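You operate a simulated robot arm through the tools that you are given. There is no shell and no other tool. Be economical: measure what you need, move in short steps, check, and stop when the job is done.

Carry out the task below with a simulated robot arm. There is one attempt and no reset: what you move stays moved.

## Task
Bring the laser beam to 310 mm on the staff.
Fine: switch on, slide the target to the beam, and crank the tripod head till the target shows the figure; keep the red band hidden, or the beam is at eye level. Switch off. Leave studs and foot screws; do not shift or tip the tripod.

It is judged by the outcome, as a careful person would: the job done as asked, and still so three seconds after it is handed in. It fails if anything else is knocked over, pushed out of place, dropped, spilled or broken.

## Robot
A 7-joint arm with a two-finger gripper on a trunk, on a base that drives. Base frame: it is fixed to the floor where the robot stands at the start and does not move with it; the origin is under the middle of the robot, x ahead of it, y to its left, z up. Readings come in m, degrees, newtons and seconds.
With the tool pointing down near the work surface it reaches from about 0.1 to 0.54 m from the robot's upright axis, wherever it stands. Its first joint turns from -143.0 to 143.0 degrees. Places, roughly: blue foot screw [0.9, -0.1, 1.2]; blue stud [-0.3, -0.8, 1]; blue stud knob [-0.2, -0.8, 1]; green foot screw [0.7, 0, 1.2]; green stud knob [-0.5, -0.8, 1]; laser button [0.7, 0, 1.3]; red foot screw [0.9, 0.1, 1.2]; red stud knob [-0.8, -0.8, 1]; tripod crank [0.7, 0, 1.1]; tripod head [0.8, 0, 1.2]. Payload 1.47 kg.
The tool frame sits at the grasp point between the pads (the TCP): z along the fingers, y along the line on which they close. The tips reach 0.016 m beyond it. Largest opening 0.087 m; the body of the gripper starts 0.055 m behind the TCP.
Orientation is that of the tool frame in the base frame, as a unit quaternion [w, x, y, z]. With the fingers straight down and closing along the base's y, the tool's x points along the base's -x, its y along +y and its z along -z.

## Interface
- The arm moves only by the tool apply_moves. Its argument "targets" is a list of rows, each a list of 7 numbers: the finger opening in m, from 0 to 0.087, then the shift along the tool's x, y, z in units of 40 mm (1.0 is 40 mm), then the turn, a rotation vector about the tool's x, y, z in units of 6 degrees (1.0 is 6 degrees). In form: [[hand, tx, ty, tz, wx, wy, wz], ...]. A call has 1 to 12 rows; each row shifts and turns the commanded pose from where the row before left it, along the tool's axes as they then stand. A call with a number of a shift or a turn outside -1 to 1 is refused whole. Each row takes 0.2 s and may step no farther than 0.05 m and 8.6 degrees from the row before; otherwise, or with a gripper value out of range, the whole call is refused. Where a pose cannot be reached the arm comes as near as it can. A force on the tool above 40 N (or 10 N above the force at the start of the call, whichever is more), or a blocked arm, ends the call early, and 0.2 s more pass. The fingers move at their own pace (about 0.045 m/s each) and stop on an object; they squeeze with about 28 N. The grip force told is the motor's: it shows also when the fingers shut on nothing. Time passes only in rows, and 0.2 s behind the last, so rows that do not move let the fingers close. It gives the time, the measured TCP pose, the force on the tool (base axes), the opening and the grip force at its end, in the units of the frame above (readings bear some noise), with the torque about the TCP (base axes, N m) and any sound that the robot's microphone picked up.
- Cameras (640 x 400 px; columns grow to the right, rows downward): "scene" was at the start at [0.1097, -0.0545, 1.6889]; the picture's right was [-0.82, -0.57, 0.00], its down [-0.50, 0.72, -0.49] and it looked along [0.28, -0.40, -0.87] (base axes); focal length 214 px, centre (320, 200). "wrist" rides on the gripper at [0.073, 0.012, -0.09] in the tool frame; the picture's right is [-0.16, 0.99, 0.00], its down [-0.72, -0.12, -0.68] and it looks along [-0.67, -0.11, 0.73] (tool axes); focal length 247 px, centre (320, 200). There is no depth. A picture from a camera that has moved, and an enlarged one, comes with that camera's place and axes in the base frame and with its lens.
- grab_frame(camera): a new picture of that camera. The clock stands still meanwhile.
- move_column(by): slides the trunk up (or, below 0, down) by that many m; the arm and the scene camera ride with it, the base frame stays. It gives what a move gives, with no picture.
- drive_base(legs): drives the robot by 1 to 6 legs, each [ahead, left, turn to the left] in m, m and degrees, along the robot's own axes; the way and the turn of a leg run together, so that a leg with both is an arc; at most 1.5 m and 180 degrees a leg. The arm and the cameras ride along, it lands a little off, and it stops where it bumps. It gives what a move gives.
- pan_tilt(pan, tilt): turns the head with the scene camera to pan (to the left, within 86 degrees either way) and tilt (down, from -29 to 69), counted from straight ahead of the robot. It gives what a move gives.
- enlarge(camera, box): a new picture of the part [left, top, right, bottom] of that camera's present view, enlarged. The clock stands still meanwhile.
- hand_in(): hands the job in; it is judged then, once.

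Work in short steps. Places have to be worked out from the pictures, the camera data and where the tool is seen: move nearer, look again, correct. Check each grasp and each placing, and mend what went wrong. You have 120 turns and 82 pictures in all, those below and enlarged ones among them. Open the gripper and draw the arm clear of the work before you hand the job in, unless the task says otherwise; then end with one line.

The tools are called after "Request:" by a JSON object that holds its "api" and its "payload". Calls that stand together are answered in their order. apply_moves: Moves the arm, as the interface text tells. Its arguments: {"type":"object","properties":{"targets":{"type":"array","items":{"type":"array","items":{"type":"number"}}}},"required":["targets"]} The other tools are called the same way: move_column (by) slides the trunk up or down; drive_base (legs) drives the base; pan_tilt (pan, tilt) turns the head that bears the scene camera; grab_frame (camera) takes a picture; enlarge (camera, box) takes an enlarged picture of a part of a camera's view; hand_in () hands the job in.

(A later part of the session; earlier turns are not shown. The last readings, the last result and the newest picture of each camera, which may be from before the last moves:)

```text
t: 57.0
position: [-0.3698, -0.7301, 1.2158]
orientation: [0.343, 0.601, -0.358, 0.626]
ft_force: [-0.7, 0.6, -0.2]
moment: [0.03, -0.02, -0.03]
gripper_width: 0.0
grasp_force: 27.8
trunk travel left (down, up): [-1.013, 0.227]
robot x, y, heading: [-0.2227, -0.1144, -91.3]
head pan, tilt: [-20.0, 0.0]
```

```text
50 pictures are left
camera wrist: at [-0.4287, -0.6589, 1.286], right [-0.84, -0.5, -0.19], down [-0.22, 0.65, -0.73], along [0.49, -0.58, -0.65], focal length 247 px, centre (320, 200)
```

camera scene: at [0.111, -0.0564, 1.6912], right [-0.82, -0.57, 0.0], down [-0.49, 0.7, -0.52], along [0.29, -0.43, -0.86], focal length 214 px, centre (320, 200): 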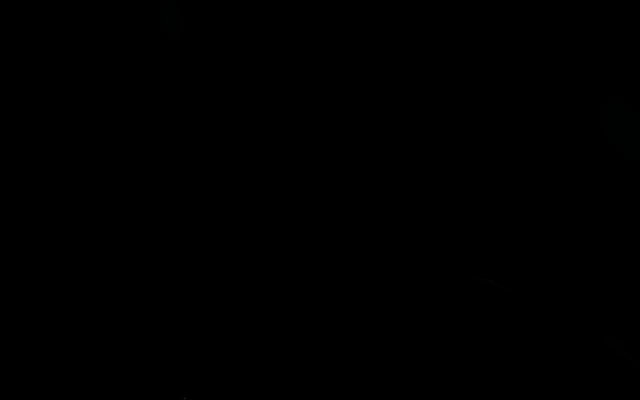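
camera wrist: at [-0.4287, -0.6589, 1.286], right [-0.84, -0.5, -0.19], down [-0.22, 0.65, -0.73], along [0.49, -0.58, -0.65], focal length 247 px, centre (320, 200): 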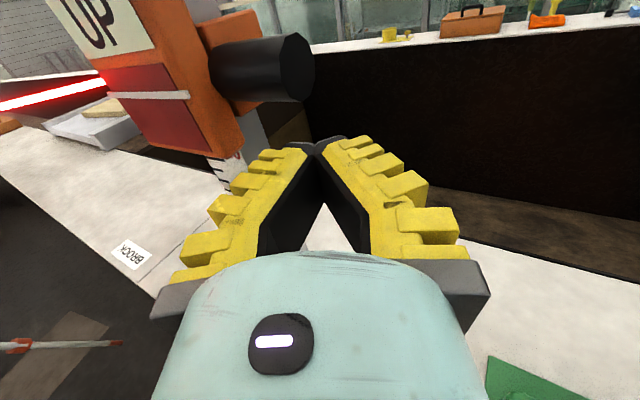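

Contact-free so far. Handle end is at x≈-0.366, z≈1.262; I go 12 mm deeper and 10 mm left under it.

Request:
{"api": "apply_moves", "payload": {"targets": [[0, 0, -0.22, 0.3, 0, 0, 0], [0, 0, 0, 0, 0, 0, 0]]}}

Request:
{"api": "move_column", "payload": {"by": 0.012}}

Request:
{"api": "grab_frame", "payload": {"camera": "wrist"}}

```text
t: 57.6
position: [-0.3563, -0.7343, 1.2172]
orientation: [0.343, 0.601, -0.358, 0.627]
ft_force: [-0.7, 0.1, -0.3]
moment: [-0.01, 0.02, 0.02]
gripper_width: 0.0
grasp_force: 28.1
trunk travel left (down, up): [-1.013, 0.227]
robot x, y, heading: [-0.2199, -0.1129, -91.0]
head pan, tilt: [-20.0, 0.0]
```

```text
t: 58.2
position: [-0.3556, -0.7347, 1.2284]
orientation: [0.343, 0.601, -0.359, 0.626]
ft_force: [0.3, -0.9, -0.2]
moment: [-0.02, 0.02, 0.03]
gripper_width: 0.0
grasp_force: 28.1
trunk travel left (down, up): [-1.025, 0.215]
robot x, y, heading: [-0.2199, -0.112, -90.8]
head pan, tilt: [-20.0, 0.0]
```

```text
49 pictures are left
camera wrist: at [-0.4153, -0.6646, 1.2987], right [-0.84, -0.5, -0.19], down [-0.22, 0.65, -0.73], along [0.49, -0.58, -0.65], focal length 247 px, centre (320, 200)
```

wrist: 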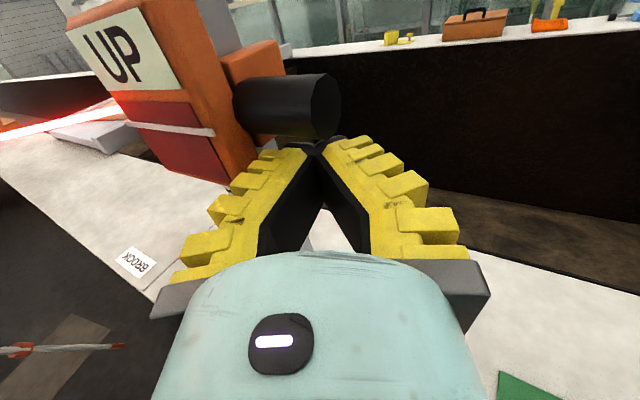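

The tip is under the handle without contact. Raise in small arm steps, watching force and display.

Request:
{"api": "apply_moves", "payload": {"targets": [[0, 0.1, 0, 0, 0, 0, 0], [0, 0.05, 0, 0, 0, 0, 0], [0, 0, 0, 0, 0, 0, 0]]}}

Request:
{"api": "apply_moves", "payload": {"targets": [[0, 0.1, 0, 0, 0, 0, 0], [0, 0.05, 0, 0, 0, 0, 0], [0, 0, 0, 0, 0, 0, 0]]}}

Request:
{"api": "apply_moves", "payload": {"targets": [[0, 0.1, 0, 0, 0, 0, 0], [0, 0, 0, 0, 0, 0, 0]]}}

Request:
{"api": "grab_frame", "payload": {"camera": "wrist"}}

```text
t: 59.0
position: [-0.3568, -0.7345, 1.2351]
orientation: [0.344, 0.602, -0.358, 0.626]
ft_force: [-1.2, -1.3, 0.2]
moment: [0.04, -0.01, -0.02]
gripper_width: 0.006
grasp_force: 27.5
trunk travel left (down, up): [-1.025, 0.215]
robot x, y, heading: [-0.2212, -0.1135, -91.1]
head pan, tilt: [-20.0, 0.0]
```

```text
t: 59.8
position: [-0.3554, -0.7354, 1.2409]
orientation: [0.343, 0.602, -0.357, 0.626]
ft_force: [-1.6, 0.5, -2.3]
moment: [-0.01, 0.0, 0.01]
gripper_width: 0.0059
grasp_force: 28.1
trunk travel left (down, up): [-1.025, 0.215]
robot x, y, heading: [-0.2275, -0.1102, -90.9]
head pan, tilt: [-20.0, 0.0]
```

```text
t: 60.4
position: [-0.3574, -0.7346, 1.2446]
orientation: [0.343, 0.602, -0.358, 0.626]
ft_force: [0.2, 1.1, -2.5]
moment: [0.02, -0.01, -0.01]
gripper_width: 0.0061
grasp_force: 27.9
trunk travel left (down, up): [-1.025, 0.215]
robot x, y, heading: [-0.22, -0.1126, -91.2]
head pan, tilt: [-20.0, 0.0]
```

```text
48 pictures are left
camera wrist: at [-0.416, -0.6646, 1.3146], right [-0.84, -0.5, -0.19], down [-0.22, 0.65, -0.73], along [0.49, -0.58, -0.65], focal length 247 px, centre (320, 200)
```

wrist: 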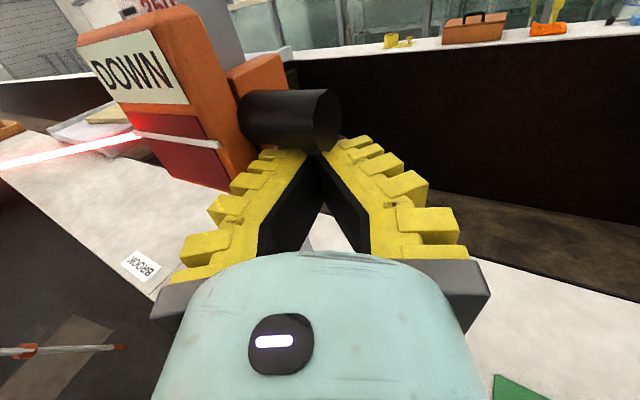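

Target rose and display now says "DOWN" (overshoot). The fingers stand 6 mm apart, wedged by the handle. I lower 3 mm and look.

Request:
{"api": "apply_moves", "payload": {"targets": [[0, -0.08, 0, 0, 0, 0, 0], [0, 0, 0, 0, 0, 0, 0]]}}

Request:
{"api": "enlarge", "payload": {"camera": "wrist", "box": [60, 0, 380, 200]}}

```text
t: 61.0
position: [-0.3571, -0.7352, 1.2426]
orientation: [0.344, 0.601, -0.358, 0.626]
ft_force: [0.0, -0.3, 0.2]
moment: [-0.03, 0.01, -0.01]
gripper_width: 0.0
grasp_force: 27.6
trunk travel left (down, up): [-1.025, 0.215]
robot x, y, heading: [-0.2206, -0.113, -90.7]
head pan, tilt: [-20.0, 0.0]
```

```text
2.00 times, centred on (220, 100) of wrist
camera zoom: at [-0.4161, -0.6649, 1.3119], right [-0.84, -0.5, -0.19], down [-0.22, 0.64, -0.73], along [0.49, -0.58, -0.65], focal length 494 px, centre (520, 400)
```

zoom: 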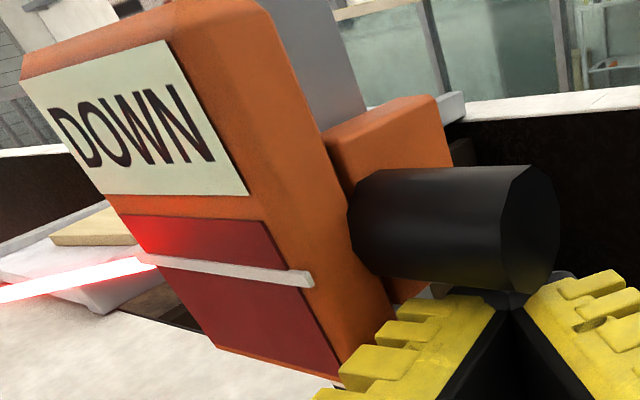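

The target stays by friction, now ~2 mm too high. I back out and rise above the handle to push it down, also getting a view of the staff reading.

Request:
{"api": "apply_moves", "payload": {"targets": [[0, -0.15, 0, 0, 0, 0, 0], [0, 0, 0, -0.7, 0, 0, 0], [0, 0, 0, -0.7, 0, 0, 0], [0, 0, 0, 0, 0, 0, 0]]}}

Request:
{"api": "enlarge", "payload": {"camera": "wrist", "box": [100, 0, 380, 180]}}

```text
t: 62.0
position: [-0.385, -0.687, 1.2337]
orientation: [0.342, 0.602, -0.357, 0.627]
ft_force: [-0.2, -0.1, 0.5]
moment: [0.01, -0.01, 0.0]
gripper_width: 0.0
grasp_force: 28.1
trunk travel left (down, up): [-1.025, 0.215]
robot x, y, heading: [-0.2215, -0.111, -90.7]
head pan, tilt: [-20.0, 0.0]
```

```text
2.22 times, centred on (240, 90) of wrist
camera zoom: at [-0.4443, -0.6163, 1.304], right [-0.84, -0.5, -0.19], down [-0.22, 0.65, -0.73], along [0.49, -0.58, -0.65], focal length 549 px, centre (498, 444)
```

zoom: 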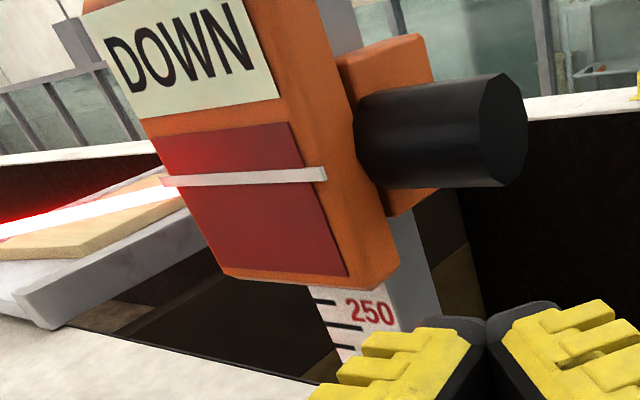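

Index now reads roughly 305 and the beam ~2 mm lower. I'll push the target down from above to get a numeric reading: rise above the handle first.

Request:
{"api": "apply_moves", "payload": {"targets": [[0, 0.9, 0, 0, 0, 0, 0], [0, 0.9, 0, 0, 0, 0, 0], [0, 0.15, 0, 0, 0, 0, 0], [0, 0, 0, 0, 0, 0, 0]]}}

Request:
{"api": "apply_moves", "payload": {"targets": [[0, 0, 0, 0.6, 0, 0, 0], [0, 0, 0, 0.6, 0, 0, 0], [0, 0, 0, 0, 0, 0, 0]]}}

Request:
{"api": "grab_frame", "payload": {"camera": "wrist"}}

```text
t: 63.0
position: [-0.388, -0.6858, 1.3125]
orientation: [0.343, 0.601, -0.358, 0.626]
ft_force: [0.1, -0.6, 1.0]
moment: [0.01, 0.02, 0.01]
gripper_width: 0.0
grasp_force: 28.2
trunk travel left (down, up): [-1.025, 0.215]
robot x, y, heading: [-0.222, -0.1123, -90.9]
head pan, tilt: [-20.0, 0.0]
```

```text
t: 63.8
position: [-0.3631, -0.7287, 1.3131]
orientation: [0.343, 0.601, -0.358, 0.627]
ft_force: [-0.2, -0.3, 0.9]
moment: [-0.01, 0.01, 0.01]
gripper_width: 0.0002
grasp_force: 27.9
trunk travel left (down, up): [-1.025, 0.215]
robot x, y, heading: [-0.2253, -0.1117, -91.2]
head pan, tilt: [-20.0, 0.0]
```

```text
45 pictures are left
camera wrist: at [-0.4225, -0.6579, 1.3835], right [-0.84, -0.5, -0.19], down [-0.22, 0.65, -0.73], along [0.49, -0.58, -0.65], focal length 247 px, centre (320, 200)
```

wrist: 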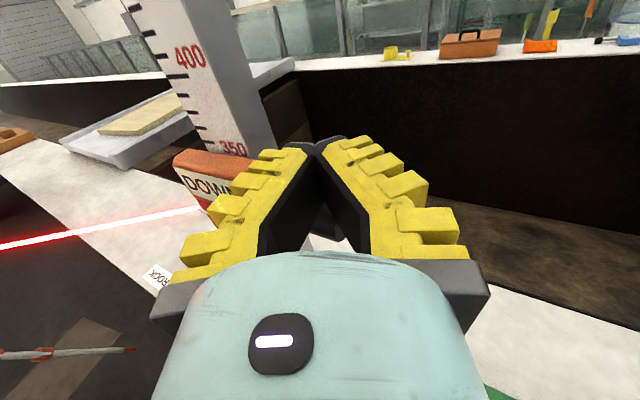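

Over the handle. Go 10 mm deeper and lower slowly to contact.

Request:
{"api": "apply_moves", "payload": {"targets": [[0, 0, 0, 0.22, 0, 0, 0], [0, -0.15, 0, 0, 0, 0, 0], [0, 0, 0, 0, 0, 0, 0]]}}

Request:
{"api": "apply_moves", "payload": {"targets": [[0, -0.1, 0, 0, 0, 0, 0], [0, 0, 0, 0, 0, 0, 0]]}}

Request:
{"api": "apply_moves", "payload": {"targets": [[0, -0.05, 0, 0, 0, 0, 0], [0, 0, 0, 0, 0, 0, 0]]}}

Request:
{"api": "grab_frame", "payload": {"camera": "wrist"}}

```text
t: 64.6
position: [-0.3598, -0.7358, 1.3082]
orientation: [0.343, 0.602, -0.357, 0.627]
ft_force: [-1.6, 0.0, -0.1]
moment: [-0.02, 0.03, 0.0]
gripper_width: 0.0003
grasp_force: 27.7
trunk travel left (down, up): [-1.025, 0.215]
robot x, y, heading: [-0.2218, -0.1109, -91.0]
head pan, tilt: [-20.0, 0.0]
```

```text
t: 65.2
position: [-0.3587, -0.7365, 1.3034]
orientation: [0.343, 0.601, -0.358, 0.627]
ft_force: [1.4, 0.2, -0.7]
moment: [0.01, -0.01, 0.0]
gripper_width: 0.0
grasp_force: 28.1
trunk travel left (down, up): [-1.025, 0.215]
robot x, y, heading: [-0.2239, -0.1109, -91.2]
head pan, tilt: [-20.0, 0.0]
```

```text
t: 65.8
position: [-0.3592, -0.7356, 1.3014]
orientation: [0.343, 0.601, -0.358, 0.627]
ft_force: [-0.5, 0.4, 0.6]
moment: [-0.01, 0.03, -0.02]
gripper_width: 0.0
grasp_force: 28.1
trunk travel left (down, up): [-1.025, 0.215]
robot x, y, heading: [-0.2209, -0.1162, -91.2]
head pan, tilt: [-20.0, 0.0]
```

```text
44 pictures are left
camera wrist: at [-0.4179, -0.6654, 1.3717], right [-0.84, -0.5, -0.19], down [-0.22, 0.64, -0.73], along [0.49, -0.58, -0.65], focal length 247 px, centre (320, 200)
```

wrist: 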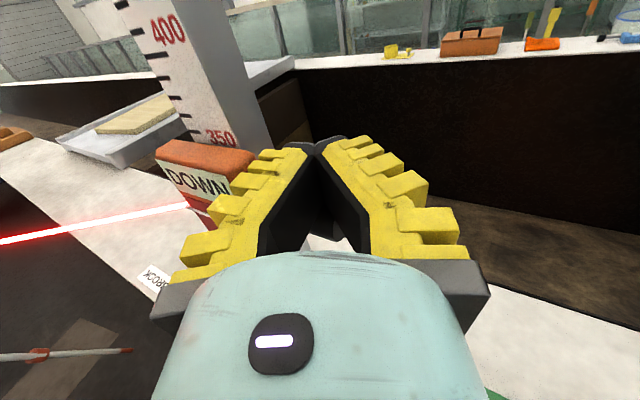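

Still "DOWN", no contact yet. Continue lowering 2 mm at a time.

Request:
{"api": "apply_moves", "payload": {"targets": [[0, -0.05, 0, 0, 0, 0, 0], [0, 0, 0, 0, 0, 0, 0]]}}

Request:
{"api": "apply_moves", "payload": {"targets": [[0, -0.05, 0, 0, 0, 0, 0], [0, 0, 0, 0, 0, 0, 0]]}}

Request:
{"api": "apply_moves", "payload": {"targets": [[0, -0.03, 0, 0, 0, 0, 0], [0, 0, 0, 0, 0, 0, 0]]}}

Request:
{"api": "grab_frame", "payload": {"camera": "wrist"}}

```text
t: 66.4
position: [-0.3572, -0.7353, 1.2989]
orientation: [0.343, 0.601, -0.359, 0.627]
ft_force: [0.2, 0.2, 1.0]
moment: [0.01, -0.03, -0.04]
gripper_width: 0.0
grasp_force: 28.6
trunk travel left (down, up): [-1.025, 0.215]
robot x, y, heading: [-0.222, -0.1163, -91.0]
head pan, tilt: [-20.0, 0.0]
```

```text
t: 67.0
position: [-0.3575, -0.7361, 1.2977]
orientation: [0.343, 0.601, -0.359, 0.626]
ft_force: [-0.4, -0.2, 0.7]
moment: [-0.01, 0.03, 0.02]
gripper_width: 0.0
grasp_force: 27.7
trunk travel left (down, up): [-1.025, 0.215]
robot x, y, heading: [-0.2216, -0.1101, -91.1]
head pan, tilt: [-20.0, 0.0]
```

```text
t: 67.6
position: [-0.3588, -0.7367, 1.2962]
orientation: [0.343, 0.601, -0.358, 0.627]
ft_force: [0.2, -0.2, 1.1]
moment: [-0.02, 0.02, 0.01]
gripper_width: 0.0
grasp_force: 27.7
trunk travel left (down, up): [-1.025, 0.215]
robot x, y, heading: [-0.2218, -0.1126, -90.8]
head pan, tilt: [-20.0, 0.0]
```

```text
43 pictures are left
camera wrist: at [-0.4176, -0.6656, 1.3662], right [-0.84, -0.5, -0.19], down [-0.22, 0.65, -0.73], along [0.49, -0.58, -0.65], focal length 247 px, centre (320, 200)
```

wrist: 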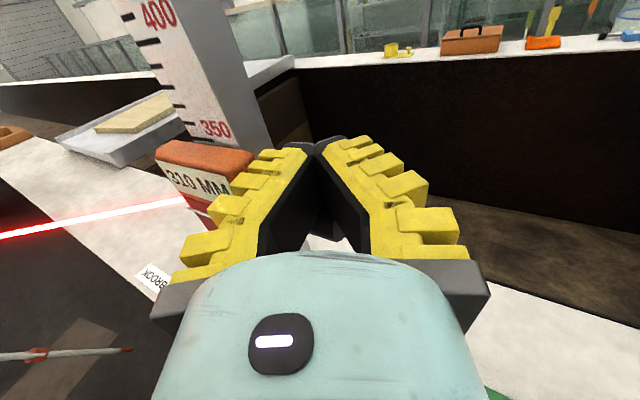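

The display shows a figure; read it closely.

Request:
{"api": "enlarge", "payload": {"camera": "wrist", "box": [140, 120, 260, 220]}}

```text
4.00 times, centred on (200, 170) of wrist
camera zoom: at [-0.4176, -0.6656, 1.3662], right [-0.84, -0.5, -0.19], down [-0.22, 0.65, -0.73], along [0.49, -0.58, -0.65], focal length 988 px, centre (800, 320)
```

zoom: 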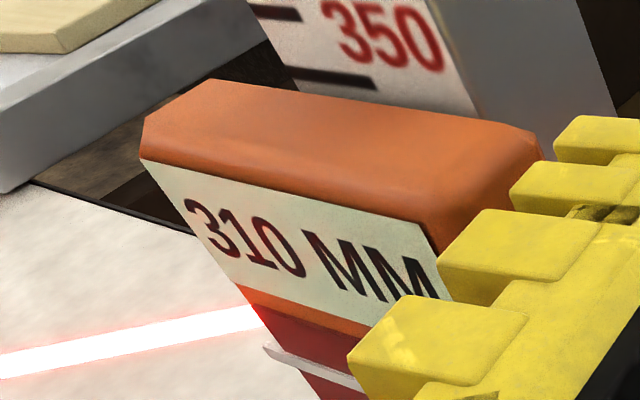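

The display shows 310 MM. To learn whether it shows the beam's height or the target's own place, I push the target down about 2 mm and re-read.

Request:
{"api": "apply_moves", "payload": {"targets": [[0, -0.05, 0, 0, 0, 0, 0], [0, 0, 0, 0, 0, 0, 0]]}}

Request:
{"api": "enlarge", "payload": {"camera": "wrist", "box": [140, 120, 260, 220]}}

```text
t: 68.2
position: [-0.3597, -0.7356, 1.2951]
orientation: [0.343, 0.601, -0.359, 0.626]
ft_force: [0.2, 0.3, 0.3]
moment: [0.03, 0.01, -0.01]
gripper_width: 0.0
grasp_force: 28.4
trunk travel left (down, up): [-1.025, 0.215]
robot x, y, heading: [-0.2194, -0.1142, -91.2]
head pan, tilt: [-20.0, 0.0]
```

```text
4.00 times, centred on (200, 170) of wrist
camera zoom: at [-0.4178, -0.6655, 1.3643], right [-0.84, -0.5, -0.19], down [-0.22, 0.65, -0.73], along [0.49, -0.58, -0.65], focal length 988 px, centre (800, 320)
```

zoom: 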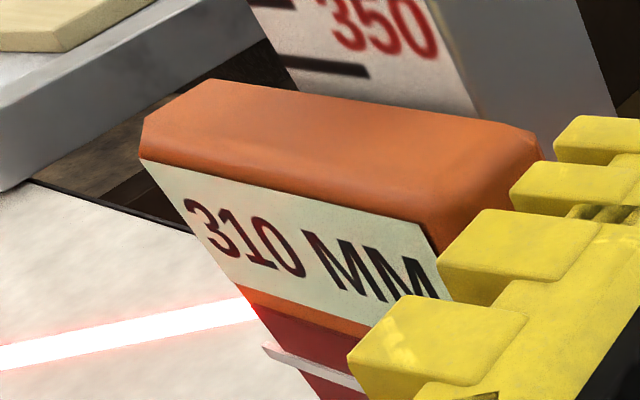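

Still 310. One more 1.5 mm down to see whether the figure is the beam's.

Request:
{"api": "apply_moves", "payload": {"targets": [[0, -0.05, 0, 0, 0, 0, 0], [0, 0, 0, 0, 0, 0, 0]]}}

Request:
{"api": "enlarge", "payload": {"camera": "wrist", "box": [140, 120, 260, 220]}}

```text
t: 68.8
position: [-0.3582, -0.7343, 1.2922]
orientation: [0.343, 0.602, -0.358, 0.626]
ft_force: [-0.8, -1.1, 0.3]
moment: [0.01, 0.0, 0.01]
gripper_width: 0.0001
grasp_force: 28.1
trunk travel left (down, up): [-1.025, 0.215]
robot x, y, heading: [-0.2236, -0.1111, -90.8]
head pan, tilt: [-20.0, 0.0]
```

```text
4.00 times, centred on (200, 170) of wrist
camera zoom: at [-0.4175, -0.6654, 1.3622], right [-0.84, -0.5, -0.19], down [-0.22, 0.65, -0.73], along [0.49, -0.58, -0.65], focal length 988 px, centre (800, 320)
```

zoom: 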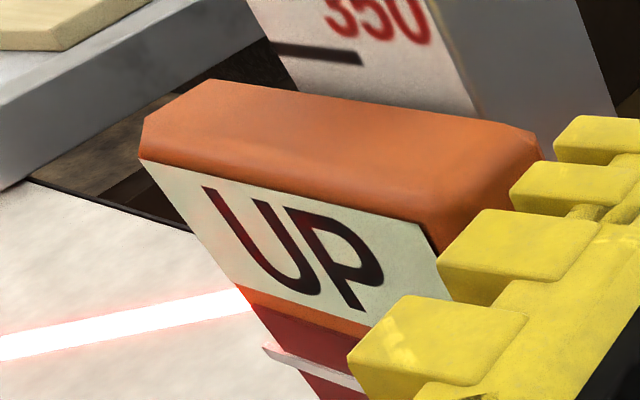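

The figure stayed 310 over 2 mm of target travel, so it is the beam's height; window is ~3 mm. That would mean the beam is already at (about) 310. I verify against the staff graduations from a camera level with the index: back off and lower.

Request:
{"api": "apply_moves", "payload": {"targets": [[0, 0.3, 0, 0, 0, 0, 0], [0, 0, 0, -0.9, 0, 0, 0], [0, 0, 0, -0.9, 0, 0, 0], [0, 0, 0, -0.9, 0, 0, 0], [0, 0, 0, 0, -1, 0, 0], [0, 0, 0, 0, -1, 0, 0], [0, 0, 0, 0, 0, 0, 0]]}}

Request:
{"api": "move_column", "payload": {"by": -0.1}}

Request:
{"api": "grab_frame", "payload": {"camera": "wrist"}}

```text
t: 70.4
position: [-0.4145, -0.6438, 1.3019]
orientation: [0.405, 0.562, -0.421, 0.586]
ft_force: [0.1, 0.9, -0.1]
moment: [0.01, -0.05, -0.01]
gripper_width: 0.0
grasp_force: 27.7
trunk travel left (down, up): [-1.025, 0.215]
robot x, y, heading: [-0.225, -0.1116, -91.0]
head pan, tilt: [-20.0, 0.0]
```

```text
t: 71.7
position: [-0.4135, -0.6437, 1.2025]
orientation: [0.404, 0.562, -0.421, 0.586]
ft_force: [-0.2, -0.2, 0.1]
moment: [-0.02, 0.0, 0.01]
gripper_width: 0.0
grasp_force: 28.0
trunk travel left (down, up): [-0.925, 0.315]
robot x, y, heading: [-0.2223, -0.1102, -90.9]
head pan, tilt: [-20.0, 0.0]
```

```text
39 pictures are left
camera wrist: at [-0.4571, -0.5626, 1.2723], right [-0.93, -0.31, -0.2], down [-0.08, 0.68, -0.73], along [0.36, -0.66, -0.66], focal length 247 px, centre (320, 200)
```

wrist: 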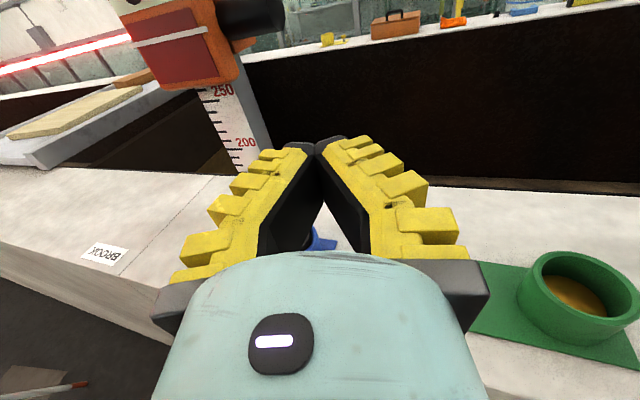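

I pitch the hand up ~18° and draw back a bit to have ticks above and below in view.

Request:
{"api": "apply_moves", "payload": {"targets": [[0, 0, 0, 0, 0, 1, 0], [0, 0, 0, 0, 0, 1, 0], [0, 0, 0, 0, 0, 1, 0], [0, 0, 0, 0, 0, 0, 0]]}}

Request:
{"api": "grab_frame", "payload": {"camera": "wrist"}}

Request:
{"api": "enlarge", "payload": {"camera": "wrist", "box": [100, 0, 300, 200]}}

```text
t: 72.7
position: [-0.4136, -0.6428, 1.2012]
orientation: [0.464, 0.464, -0.352, 0.667]
ft_force: [0.9, -0.2, 1.1]
moment: [0.05, 0.02, 0.02]
gripper_width: 0.0
grasp_force: 27.8
trunk travel left (down, up): [-0.925, 0.315]
robot x, y, heading: [-0.2228, -0.1115, -90.9]
head pan, tilt: [-20.0, 0.0]
```

```text
38 pictures are left
camera wrist: at [-0.4616, -0.5452, 1.2407], right [-0.91, -0.36, -0.19], down [0.01, 0.44, -0.9], along [0.41, -0.82, -0.39], focal length 247 px, centre (320, 200)
```

wrist: 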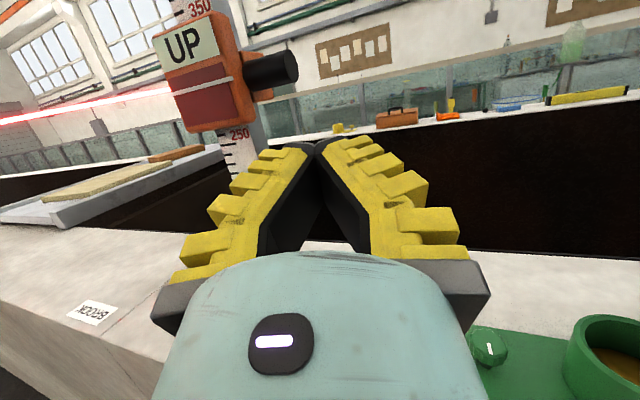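

```text
2.00 times, centred on (200, 100) of wrist
camera zoom: at [-0.4616, -0.5452, 1.2407], right [-0.91, -0.36, -0.19], down [0.01, 0.44, -0.9], along [0.41, -0.82, -0.39], focal length 494 px, centre (560, 400)
```

zoom: 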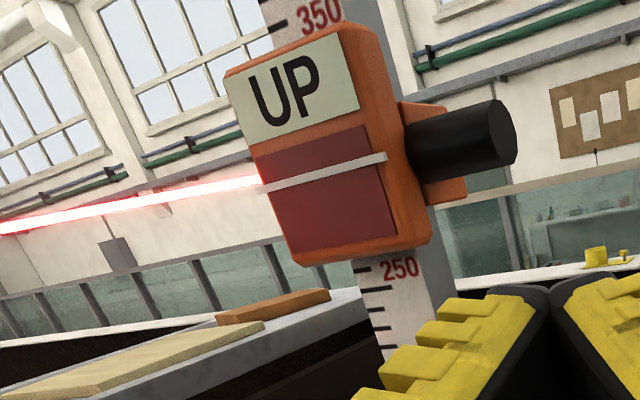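

Rough geometry gives the index ≈298 and beam ≈300, at odds with the displayed 310. I zoom further to identify ticks.

Request:
{"api": "enlarge", "payload": {"camera": "wrist", "box": [150, 0, 270, 75]}}

Request:
{"api": "enlarge", "payload": {"camera": "wrist", "box": [150, 75, 270, 150]}}

```text
5.33 times, centred on (210, 38) of wrist
camera zoom: at [-0.4616, -0.5452, 1.2407], right [-0.91, -0.36, -0.19], down [0.01, 0.44, -0.9], along [0.41, -0.82, -0.39], focal length 1317 px, centre (907, 1067)
```

zoom: 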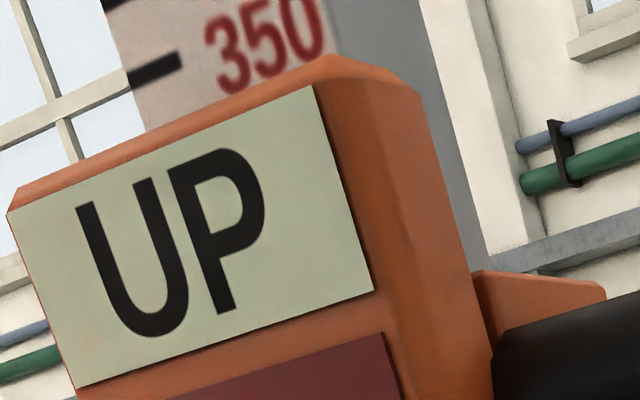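

```text
5.33 times, centred on (210, 112) of wrist
camera zoom: at [-0.4616, -0.5452, 1.2407], right [-0.91, -0.36, -0.19], down [0.01, 0.44, -0.9], along [0.41, -0.82, -0.39], focal length 1317 px, centre (907, 667)
```

zoom: 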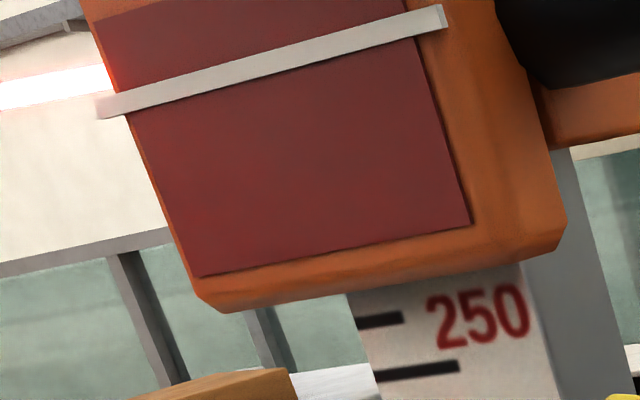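

The visible upper tick is in fact 360 (figures sit above their long ticks), giving beam ≈305±3. I put the camera level with the index to remove parallax and measure again.

Request:
{"api": "move_column", "payload": {"by": 0.026}}

Request:
{"api": "enlarge", "payload": {"camera": "wrist", "box": [120, 20, 280, 180]}}

```text
t: 73.5
position: [-0.4145, -0.6432, 1.2283]
orientation: [0.465, 0.464, -0.353, 0.667]
ft_force: [0.3, -1.3, 0.1]
moment: [0.0, 0.02, 0.03]
gripper_width: 0.0
grasp_force: 27.9
trunk travel left (down, up): [-0.951, 0.289]
robot x, y, heading: [-0.2193, -0.1112, -91.2]
head pan, tilt: [-20.0, 0.0]
```

```text
2.50 times, centred on (200, 100) of wrist
camera zoom: at [-0.4616, -0.5451, 1.2667], right [-0.91, -0.36, -0.19], down [0.01, 0.44, -0.9], along [0.41, -0.82, -0.4], focal length 617 px, centre (620, 450)
```

zoom: 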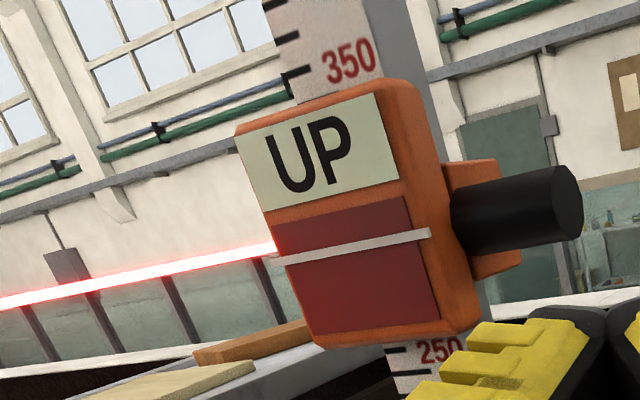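

Measurement: index ≈302, beam ≈306±3 — consistent with 310 but not proof of the display's resolution. I restore the target to the beam from below: re-level, return the 12° yaw and slide under the handle again.

Request:
{"api": "apply_moves", "payload": {"targets": [[0, -0.2, 0, 0, 0, -1, 0], [0, 0, 0, 0, 0, -1, 0], [0, 0, 0, 0, 0, -1, 0], [0, 0, 0, 0, 1, 0, 0], [0, 0, 0, 0, 1, 0, 0], [0, 0, 0, 0.9, 0, 0, 0], [0, 0, 0, 0, 0, 0, 0]]}}

Request:
{"api": "grab_frame", "payload": {"camera": "wrist"}}

```text
t: 75.1
position: [-0.3951, -0.6763, 1.2202]
orientation: [0.343, 0.601, -0.358, 0.627]
ft_force: [0.7, 0.2, -0.2]
moment: [0.0, 0.03, -0.01]
gripper_width: 0.0001
grasp_force: 28.0
trunk travel left (down, up): [-0.951, 0.289]
robot x, y, heading: [-0.221, -0.114, -90.9]
head pan, tilt: [-20.0, 0.0]
```

```text
33 pictures are left
camera wrist: at [-0.4539, -0.6056, 1.2905], right [-0.84, -0.5, -0.19], down [-0.22, 0.64, -0.73], along [0.49, -0.58, -0.65], focal length 247 px, centre (320, 200)
```

wrist: 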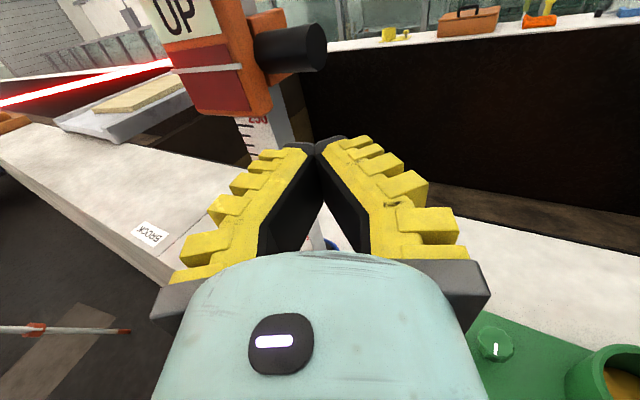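

Forward ~68 mm to the earlier place under the handle, then up to just before contact.

Request:
{"api": "apply_moves", "payload": {"targets": [[0, 0, 0, 0.85, 0, 0, 0], [0, 0, 0, 0.85, 0, 0, 0], [0, 0.3, 0, 0, 0, 0, 0], [0, 0.15, 0, 0, 0, 0, 0], [0, 0, 0, 0, 0, 0, 0]]}}

Request:
{"api": "apply_moves", "payload": {"targets": [[0, 0.05, 0, 0, 0, 0, 0], [0, 0, 0, 0, 0, 0, 0]]}}

Request:
{"api": "enlarge", "payload": {"camera": "wrist", "box": [60, 0, 380, 200]}}

```text
t: 76.3
position: [-0.3614, -0.7344, 1.2407]
orientation: [0.343, 0.602, -0.358, 0.626]
ft_force: [1.3, -0.5, -3.0]
moment: [0.02, 0.01, 0.0]
gripper_width: 0.006
grasp_force: 27.7
trunk travel left (down, up): [-0.951, 0.289]
robot x, y, heading: [-0.2186, -0.1128, -91.1]
head pan, tilt: [-20.0, 0.0]
```

```text
t: 76.9
position: [-0.3591, -0.7342, 1.2417]
orientation: [0.343, 0.601, -0.358, 0.627]
ft_force: [0.4, 0.5, -2.6]
moment: [0.0, 0.0, -0.04]
gripper_width: 0.006
grasp_force: 28.3
trunk travel left (down, up): [-0.951, 0.289]
robot x, y, heading: [-0.22, -0.1124, -90.9]
head pan, tilt: [-20.0, 0.0]
```

```text
2.00 times, centred on (220, 100) of wrist
camera zoom: at [-0.4201, -0.6647, 1.3121], right [-0.84, -0.5, -0.19], down [-0.22, 0.65, -0.73], along [0.49, -0.58, -0.65], focal length 494 px, centre (520, 400)
```

zoom: 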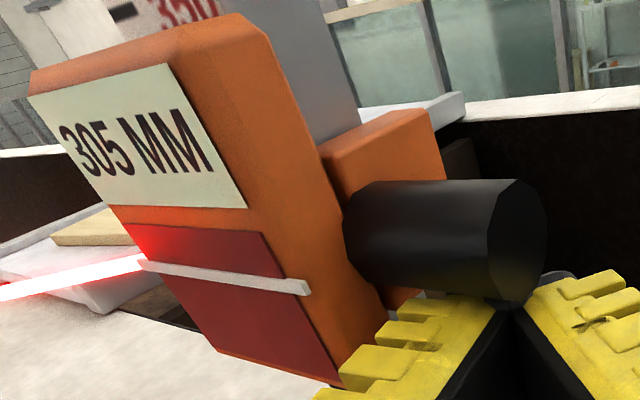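

Now it reads 305 MM, so the display resolves only 5 mm and follows the target (or sits at a rounding edge). I raise in sub-millimetre steps to locate the 305→310 changeover.

Request:
{"api": "apply_moves", "payload": {"targets": [[0, 0.02, 0, 0, 0, 0, 0], [0, 0, 0, 0, 0, 0, 0]]}}

Request:
{"api": "enlarge", "payload": {"camera": "wrist", "box": [60, 0, 380, 200]}}

```text
t: 77.5
position: [-0.3608, -0.7333, 1.243]
orientation: [0.342, 0.601, -0.358, 0.627]
ft_force: [0.1, -0.6, -3.1]
moment: [0.05, 0.02, 0.03]
gripper_width: 0.0057
grasp_force: 28.2
trunk travel left (down, up): [-0.951, 0.289]
robot x, y, heading: [-0.2225, -0.1154, -91.2]
head pan, tilt: [-20.0, 0.0]
```

```text
2.00 times, centred on (220, 100) of wrist
camera zoom: at [-0.4203, -0.6643, 1.3129], right [-0.84, -0.5, -0.19], down [-0.22, 0.65, -0.73], along [0.49, -0.58, -0.65], focal length 494 px, centre (520, 400)
```

zoom: 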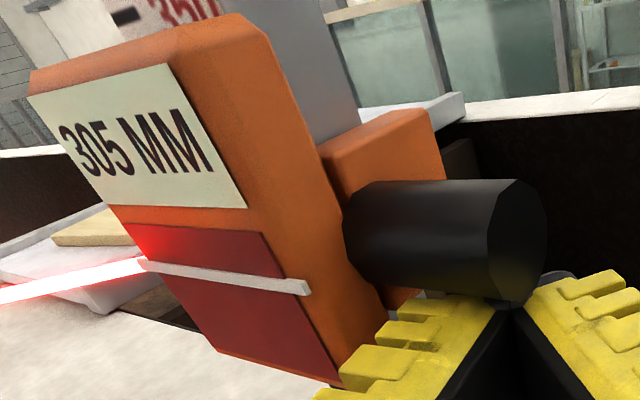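

Still 305, beam nearly on the white line. One more 0.8 mm step.

Request:
{"api": "apply_moves", "payload": {"targets": [[0, 0.02, 0, 0, 0, 0, 0], [0, 0, 0, 0, 0, 0, 0]]}}

Request:
{"api": "enlarge", "payload": {"camera": "wrist", "box": [60, 0, 380, 200]}}

```text
t: 78.1
position: [-0.3607, -0.7347, 1.2449]
orientation: [0.343, 0.601, -0.358, 0.627]
ft_force: [1.7, -1.1, -2.4]
moment: [0.01, -0.02, -0.02]
gripper_width: 0.0059
grasp_force: 28.4
trunk travel left (down, up): [-0.951, 0.289]
robot x, y, heading: [-0.2206, -0.1122, -91.2]
head pan, tilt: [-20.0, 0.0]
```

```text
2.00 times, centred on (220, 100) of wrist
camera zoom: at [-0.4202, -0.6643, 1.3136], right [-0.84, -0.5, -0.19], down [-0.22, 0.65, -0.73], along [0.49, -0.58, -0.65], focal length 494 px, centre (520, 400)
```

zoom: 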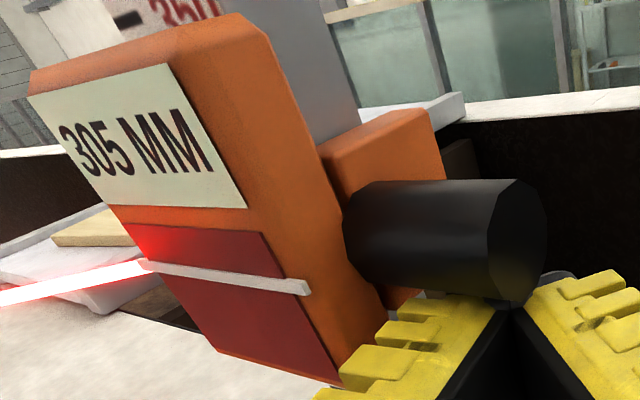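

Beam evidently sits near the 305/310 rounding edge (~307.5), with the index now ~1 mm above the beam. I raise the target another 1.6 mm (to ≈310) and will then crank the beam up to it.

Request:
{"api": "apply_moves", "payload": {"targets": [[0, 0.04, 0, 0, 0, 0, 0], [0, 0, 0, 0, 0, 0, 0]]}}

Request:
{"api": "enlarge", "payload": {"camera": "wrist", "box": [60, 0, 380, 200]}}

```text
t: 78.7
position: [-0.3618, -0.7339, 1.2463]
orientation: [0.343, 0.602, -0.357, 0.626]
ft_force: [0.2, -0.5, -3.2]
moment: [0.02, 0.01, -0.03]
gripper_width: 0.0059
grasp_force: 28.1
trunk travel left (down, up): [-0.951, 0.289]
robot x, y, heading: [-0.2207, -0.1134, -91.1]
head pan, tilt: [-20.0, 0.0]
```

```text
2.00 times, centred on (220, 100) of wrist
camera zoom: at [-0.4202, -0.6642, 1.3152], right [-0.84, -0.5, -0.19], down [-0.22, 0.64, -0.73], along [0.49, -0.58, -0.65], focal length 494 px, centre (520, 400)
```

zoom: 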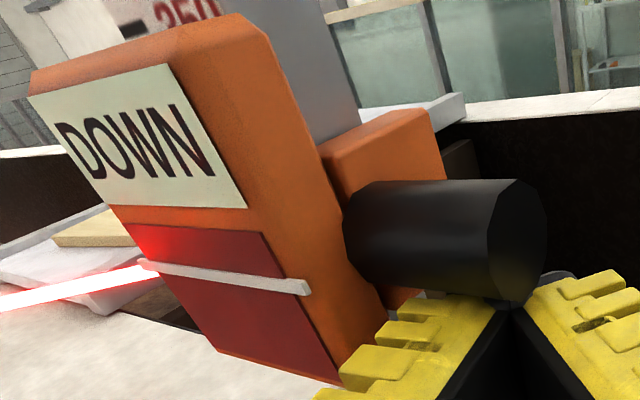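

Target set. I release downward, back out, straighten the yaw, and drive back toward the tripod crank.

Request:
{"api": "apply_moves", "payload": {"targets": [[0, -0.25, 0, 0, 0, 0, 0], [0, 0, 0, -0.9, 0, 0, 0], [0, 0, 0, -0.9, 0, 0, 0], [0, 0, 0, -0.9, 0, 0, 0], [0, 0, 0, 0, -1, 0, 0], [0, 0, 0, 0, -1, 0, 0], [0, 0, 0, 0, -1, 0, 0], [0, 0, 0, 0, -1, 0, 0], [0, 0, 0, 0, -1, 0, 0], [0, 0, 0, 0, 0, 0, 0]]}}

Request:
{"api": "drive_base", "payload": {"legs": [[-0.17, 0, 0], [0, 0, 45], [0, 0, 46]]}}

Request:
{"api": "grab_frame", "payload": {"camera": "wrist"}}

```text
t: 80.9
position: [-0.4744, -0.6528, 1.2086]
orientation: [0.486, 0.492, -0.508, 0.514]
ft_force: [0.2, 0.0, -0.6]
moment: [-0.02, 0.0, -0.01]
gripper_width: 0.0
grasp_force: 27.8
out of reach, approached as far as the arm can: row 7, 8, 9
trunk travel left (down, up): [-0.951, 0.289]
robot x, y, heading: [-0.2229, -0.1154, -91.2]
head pan, tilt: [-20.0, 0.0]
```

```text
t: 86.5
position: [0.3238, -0.1889, 1.2102]
orientation: [-0.022, 0.707, -0.008, 0.707]
ft_force: [-0.5, -0.6, -0.3]
moment: [0.01, -0.01, 0.0]
gripper_width: 0.0002
grasp_force: 28.5
trunk travel left (down, up): [-0.951, 0.289]
robot x, y, heading: [-0.2183, 0.0547, -0.3]
head pan, tilt: [-20.0, 0.0]
```

```text
28 pictures are left
camera wrist: at [0.2334, -0.2063, 1.2812], right [0.02, -0.98, -0.2], down [-0.68, 0.13, -0.72], along [0.73, 0.15, -0.67], focal length 247 px, centre (320, 200)
```

wrist: 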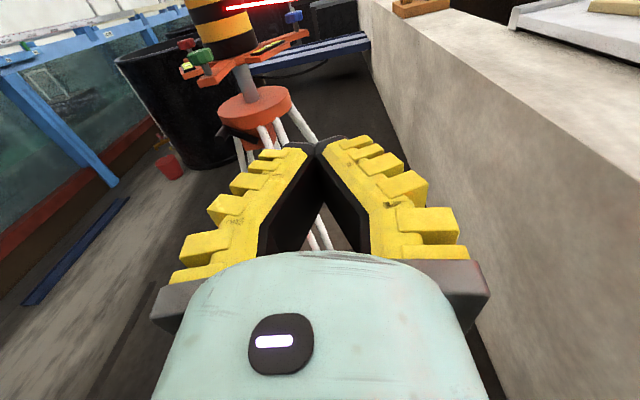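

Crank is the black piece beneath the orange disc. Enlarge it.

Request:
{"api": "enlarge", "payload": {"camera": "wrist", "box": [180, 50, 320, 170]}}

```text
3.33 times, centred on (250, 110) of wrist
camera zoom: at [0.2334, -0.2063, 1.2812], right [0.02, -0.98, -0.2], down [-0.68, 0.13, -0.72], along [0.73, 0.15, -0.67], focal length 823 px, centre (553, 500)
```

zoom: 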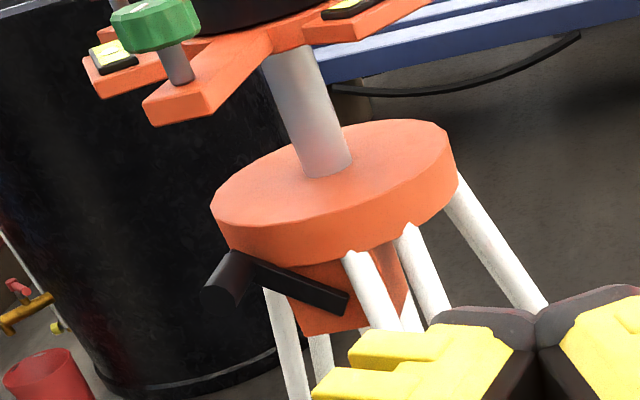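

Handle of the crank points toward me: from x≈0.70 to 0.667 at (y≈0.038, z≈1.085); axle ≈(y -0.009, z 1.051), radius ≈57 mm. I lower the trunk, then drive left and ahead, opening the fingers.

Request:
{"api": "move_column", "payload": {"by": -0.125}}

Request:
{"api": "drive_base", "payload": {"legs": [[0, 0.225, 0], [0.21, 0, 0]]}}

Request:
{"api": "apply_moves", "payload": {"targets": [[0.055, 0, 0, 0, 0, 0, 0], [0.055, 0, 0, 0, 0, 0, 0], [0.055, 0, 0, 0, 0, 0, 0], [0.055, 0, 0, 0, 0, 0, 0]]}}

Request:
{"api": "grab_frame", "payload": {"camera": "wrist"}}

```text
t: 88.0
position: [0.3239, -0.1882, 1.0839]
orientation: [-0.023, 0.707, -0.006, 0.707]
ft_force: [0.5, -0.4, 0.9]
moment: [0.0, -0.01, 0.0]
gripper_width: 0.0001
grasp_force: 28.7
trunk travel left (down, up): [-0.826, 0.414]
robot x, y, heading: [-0.2236, 0.0564, -0.4]
head pan, tilt: [-20.0, 0.0]
```

```text
t: 91.0
position: [0.5328, 0.0347, 1.0842]
orientation: [-0.022, 0.707, -0.007, 0.707]
ft_force: [0.2, -0.2, 0.9]
moment: [0.01, -0.03, 0.01]
gripper_width: 0.0
grasp_force: 28.1
trunk travel left (down, up): [-0.826, 0.414]
robot x, y, heading: [-0.0124, 0.2833, -0.6]
head pan, tilt: [-20.0, 0.0]
```

```text
t: 92.0
position: [0.5334, 0.036, 1.0836]
orientation: [-0.022, 0.707, -0.006, 0.707]
ft_force: [0.1, 0.9, 1.1]
moment: [-0.01, -0.01, -0.03]
gripper_width: 0.0598
grasp_force: 3.1
trunk travel left (down, up): [-0.826, 0.414]
robot x, y, heading: [-0.0086, 0.2808, -0.7]
head pan, tilt: [-20.0, 0.0]
```

```text
26 pictures are left
camera wrist: at [0.4432, 0.0174, 1.1562], right [0.02, -0.98, -0.2], down [-0.68, 0.13, -0.72], along [0.73, 0.15, -0.67], focal length 247 px, centre (320, 200)
```

wrist: 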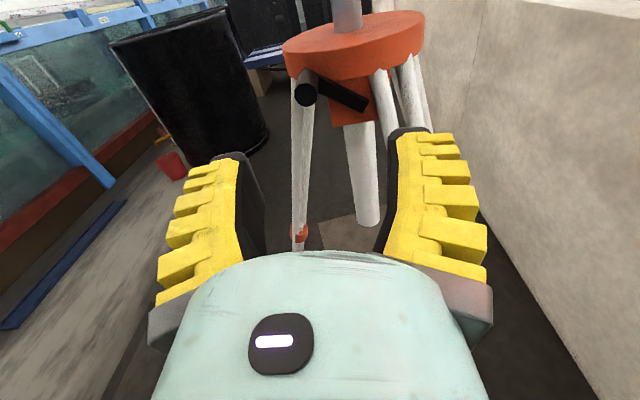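

Refined: handle end ≈(0.688, 0.053, 1.077), axle ≈(0.72, 0.0, 1.04). I drive 0.1 m ahead and 15 mm left and look again.

Request:
{"api": "drive_base", "payload": {"legs": [[0.1, 0.015, 0]]}}

Request:
{"api": "grab_frame", "payload": {"camera": "wrist"}}

```text
t: 93.1
position: [0.6333, 0.0497, 1.085]
orientation: [-0.022, 0.707, -0.008, 0.707]
ft_force: [-0.6, 0.7, 0.4]
moment: [-0.02, 0.0, 0.02]
gripper_width: 0.0599
grasp_force: 3.7
trunk travel left (down, up): [-0.826, 0.414]
robot x, y, heading: [0.0934, 0.2949, -0.1]
head pan, tilt: [-20.0, 0.0]
```

```text
25 pictures are left
camera wrist: at [0.5428, 0.0315, 1.1562], right [0.02, -0.98, -0.2], down [-0.68, 0.13, -0.72], along [0.73, 0.15, -0.67], focal length 247 px, centre (320, 200)
```

wrist: 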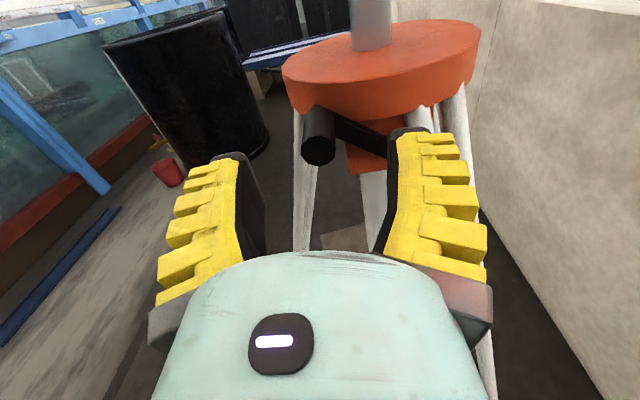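

Handle end ≈(0.656, 0.0485, 1.088), centred between the fingers. Advance 40 mm, then close.

Request:
{"api": "apply_moves", "payload": {"targets": [[0.055, 0.05, 0, 0.5, 0, 0, 0], [0.055, 0.03, 0.03, 0.5, 0, 0, 0], [0.055, 0, 0, 0, 0, 0, 0]]}}

Request:
{"api": "apply_moves", "payload": {"targets": [[0.03, 0, 0, 0, 0, 0, 0], [0.03, 0, 0, 0, 0, 0, 0], [0.0, 0, 0, 0, 0, 0, 0], [0.0, 0, 0, 0, 0, 0, 0]]}}

Request:
{"api": "grab_frame", "payload": {"camera": "wrist"}}

```text
t: 93.9
position: [0.6729, 0.0485, 1.0887]
orientation: [-0.022, 0.707, -0.007, 0.707]
ft_force: [0.2, -0.8, -0.2]
moment: [-0.02, 0.0, -0.02]
gripper_width: 0.06
grasp_force: 3.9
trunk travel left (down, up): [-0.826, 0.414]
robot x, y, heading: [0.093, 0.2956, -0.5]
head pan, tilt: [-20.0, 0.0]
```

```text
t: 94.9
position: [0.6727, 0.0521, 1.087]
orientation: [-0.024, 0.706, -0.006, 0.708]
ft_force: [-8.4, 11.6, 7.2]
moment: [0.12, -0.66, 0.05]
gripper_width: 0.0176
grasp_force: 28.1
trunk travel left (down, up): [-0.826, 0.414]
robot x, y, heading: [0.093, 0.2994, -0.4]
head pan, tilt: [-20.0, 0.0]
```

```text
24 pictures are left
camera wrist: at [0.5823, 0.0332, 1.1592], right [0.03, -0.98, -0.2], down [-0.68, 0.13, -0.72], along [0.73, 0.16, -0.66], focal length 247 px, centre (320, 200)
```

wrist: 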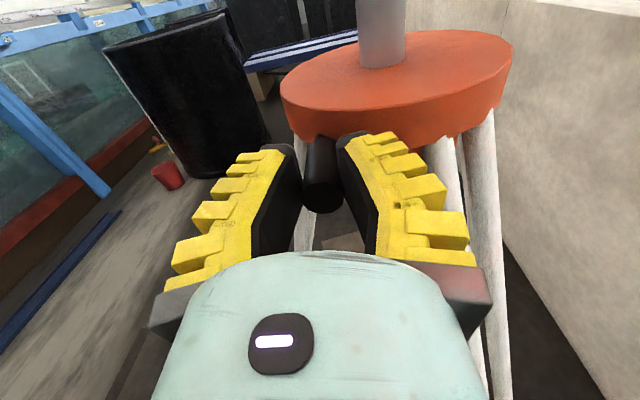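

Gripped (17.6 mm), but with an 11 N sideways load; I relax toward the force (left, up, back by 2–3 mm).

Request:
{"api": "apply_moves", "payload": {"targets": [[0.0, 0.04, -0.08, -0.05, 0, 0, 0], [0.0, 0, 0, 0, 0, 0, 0]]}}

```text
t: 95.5
position: [0.6705, 0.0504, 1.0901]
orientation: [-0.02, 0.707, -0.008, 0.707]
ft_force: [6.4, -2.1, 0.0]
moment: [0.04, -0.36, -0.08]
gripper_width: 0.0106
grasp_force: 28.3
trunk travel left (down, up): [-0.826, 0.414]
robot x, y, heading: [0.092, 0.2956, -0.1]
head pan, tilt: [-20.0, 0.0]
```

The opening shrank to 10.6 mm; check whether the handle is slipping.

Request:
{"api": "enlarge", "payload": {"camera": "wrist", "box": [240, 110, 420, 230]}}

```text
3.33 times, centred on (330, 170) of wrist
camera zoom: at [0.5806, 0.0334, 1.161], right [0.02, -0.98, -0.2], down [-0.68, 0.13, -0.72], along [0.73, 0.15, -0.67], focal length 823 px, centre (287, 300)
```

zoom: 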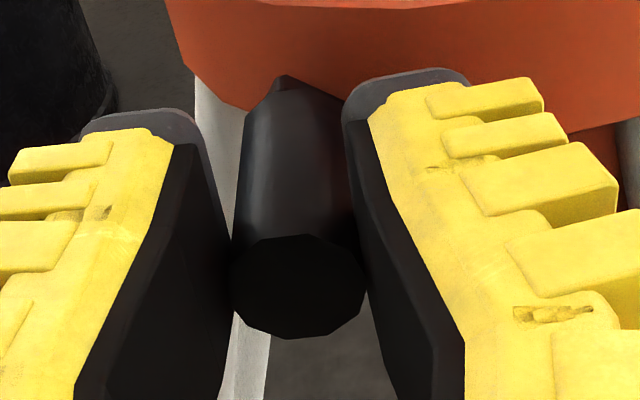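

The pinch looks to be on a chord: the handle likely sits lower than the pads. I open, back off 60 mm and down 20 mm to re-triangulate.

Request:
{"api": "apply_moves", "payload": {"targets": [[0.055, 0, 0, 0, 0, 0, 0], [0.055, 0, 0, 0, 0, 0, 0], [0.055, 0, 0, 0, 0, 0, 0], [0.055, 0, 0, -0.75, 0, 0, 0], [0.055, -0.75, 0, -0.75, 0, 0, 0], [0.055, 0, 0, 0, 0, 0, 0]]}}

Request:
{"api": "grab_frame", "payload": {"camera": "wrist"}}

```text
t: 96.9
position: [0.6117, 0.0491, 1.0578]
orientation: [-0.022, 0.707, -0.007, 0.707]
ft_force: [-0.5, 0.2, -0.1]
moment: [0.01, -0.02, 0.03]
gripper_width: 0.0603
grasp_force: 3.4
out of reach, approached as far as the arm can: row 4
trunk travel left (down, up): [-0.826, 0.414]
robot x, y, heading: [0.0926, 0.2943, -0.4]
head pan, tilt: [-20.0, 0.0]
```

```text
22 pictures are left
camera wrist: at [0.5217, 0.032, 1.1288], right [0.02, -0.98, -0.2], down [-0.68, 0.13, -0.72], along [0.73, 0.15, -0.67], focal length 247 px, centre (320, 200)
```

wrist: 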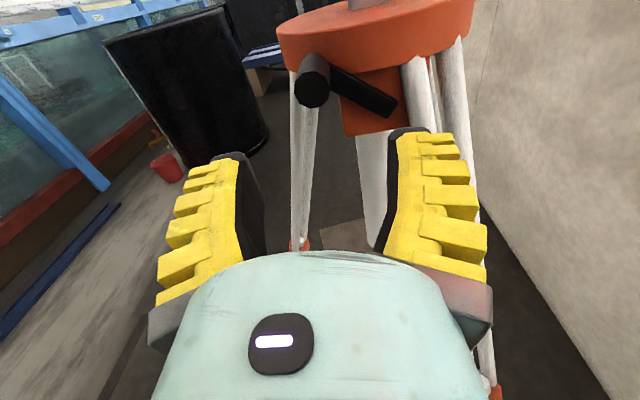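

Handle end now well fixed at (0.674, 0.0505, 1.078). I advance to TCP (0.681, 0.050, 1.078) and close.

Request:
{"api": "apply_moves", "payload": {"targets": [[0.05, 0.5, 0, 0.6, 0, 0, 0], [0.05, 0, 0, 0.6, 0, 0, 0], [0.05, 0, 0, 0.55, 0, 0, 0], [0.05, 0, 0, 0, 0, 0, 0]]}}

Request:
{"api": "apply_moves", "payload": {"targets": [[0.03, 0, 0, 0, 0, 0, 0], [0.03, 0, 0, 0, 0, 0, 0], [0.0, 0, 0, 0, 0, 0, 0], [0.0, 0, 0, 0, 0, 0, 0]]}}

Request:
{"api": "grab_frame", "payload": {"camera": "wrist"}}

```text
t: 97.9
position: [0.6808, 0.0507, 1.0771]
orientation: [-0.022, 0.707, -0.008, 0.707]
ft_force: [0.6, -1.0, -0.4]
moment: [-0.04, 0.02, -0.03]
gripper_width: 0.0553
grasp_force: 3.6
trunk travel left (down, up): [-0.826, 0.414]
robot x, y, heading: [0.0899, 0.2923, -0.3]
head pan, tilt: [-20.0, 0.0]
```

```text
t: 98.9
position: [0.6807, 0.0507, 1.0775]
orientation: [-0.022, 0.707, -0.008, 0.707]
ft_force: [-2.9, 3.0, 2.5]
moment: [0.01, -0.46, 0.0]
gripper_width: 0.0174
grasp_force: 27.2
trunk travel left (down, up): [-0.826, 0.414]
robot x, y, heading: [0.0879, 0.2948, -0.2]
head pan, tilt: [-20.0, 0.0]
```

```text
21 pictures are left
camera wrist: at [0.5907, 0.0335, 1.1488], right [0.02, -0.98, -0.2], down [-0.68, 0.13, -0.72], along [0.73, 0.15, -0.67], focal length 247 px, centre (320, 200)
```

wrist: 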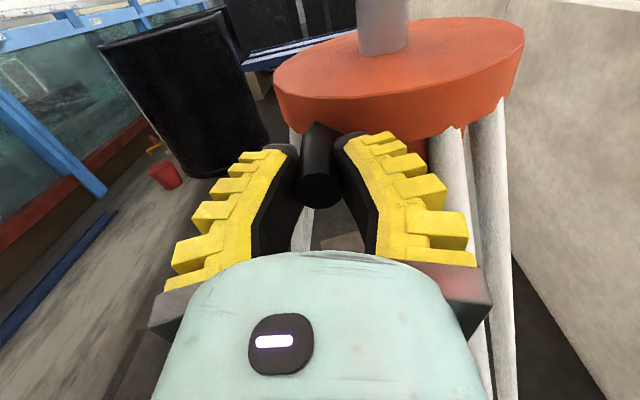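

Good grip at low load. Crank clockwise (handle up and to the right) along the 61 mm arc: first 20°, checking forces.

Request:
{"api": "apply_moves", "payload": {"targets": [[0.0, 0.105, 0.08, 0, 0, 0, 0], [0.0, 0.105, 0.08, 0, 0, 0, 0], [0.0, 0.09, 0.098, 0, 0, 0, 0], [0.0, 0.09, 0.098, 0, 0, 0, 0], [0.0, 0, 0, 0, 0, 0, 0]]}}

```text
t: 100.1
position: [0.6813, 0.0362, 1.0927]
orientation: [-0.023, 0.706, -0.007, 0.708]
ft_force: [-11.6, 13.6, 13.5]
moment: [0.08, -0.02, 0.1]
gripper_width: 0.013
grasp_force: 28.2
trunk travel left (down, up): [-0.826, 0.414]
robot x, y, heading: [0.0868, 0.2978, -0.3]
head pan, tilt: [-20.0, 0.0]
```

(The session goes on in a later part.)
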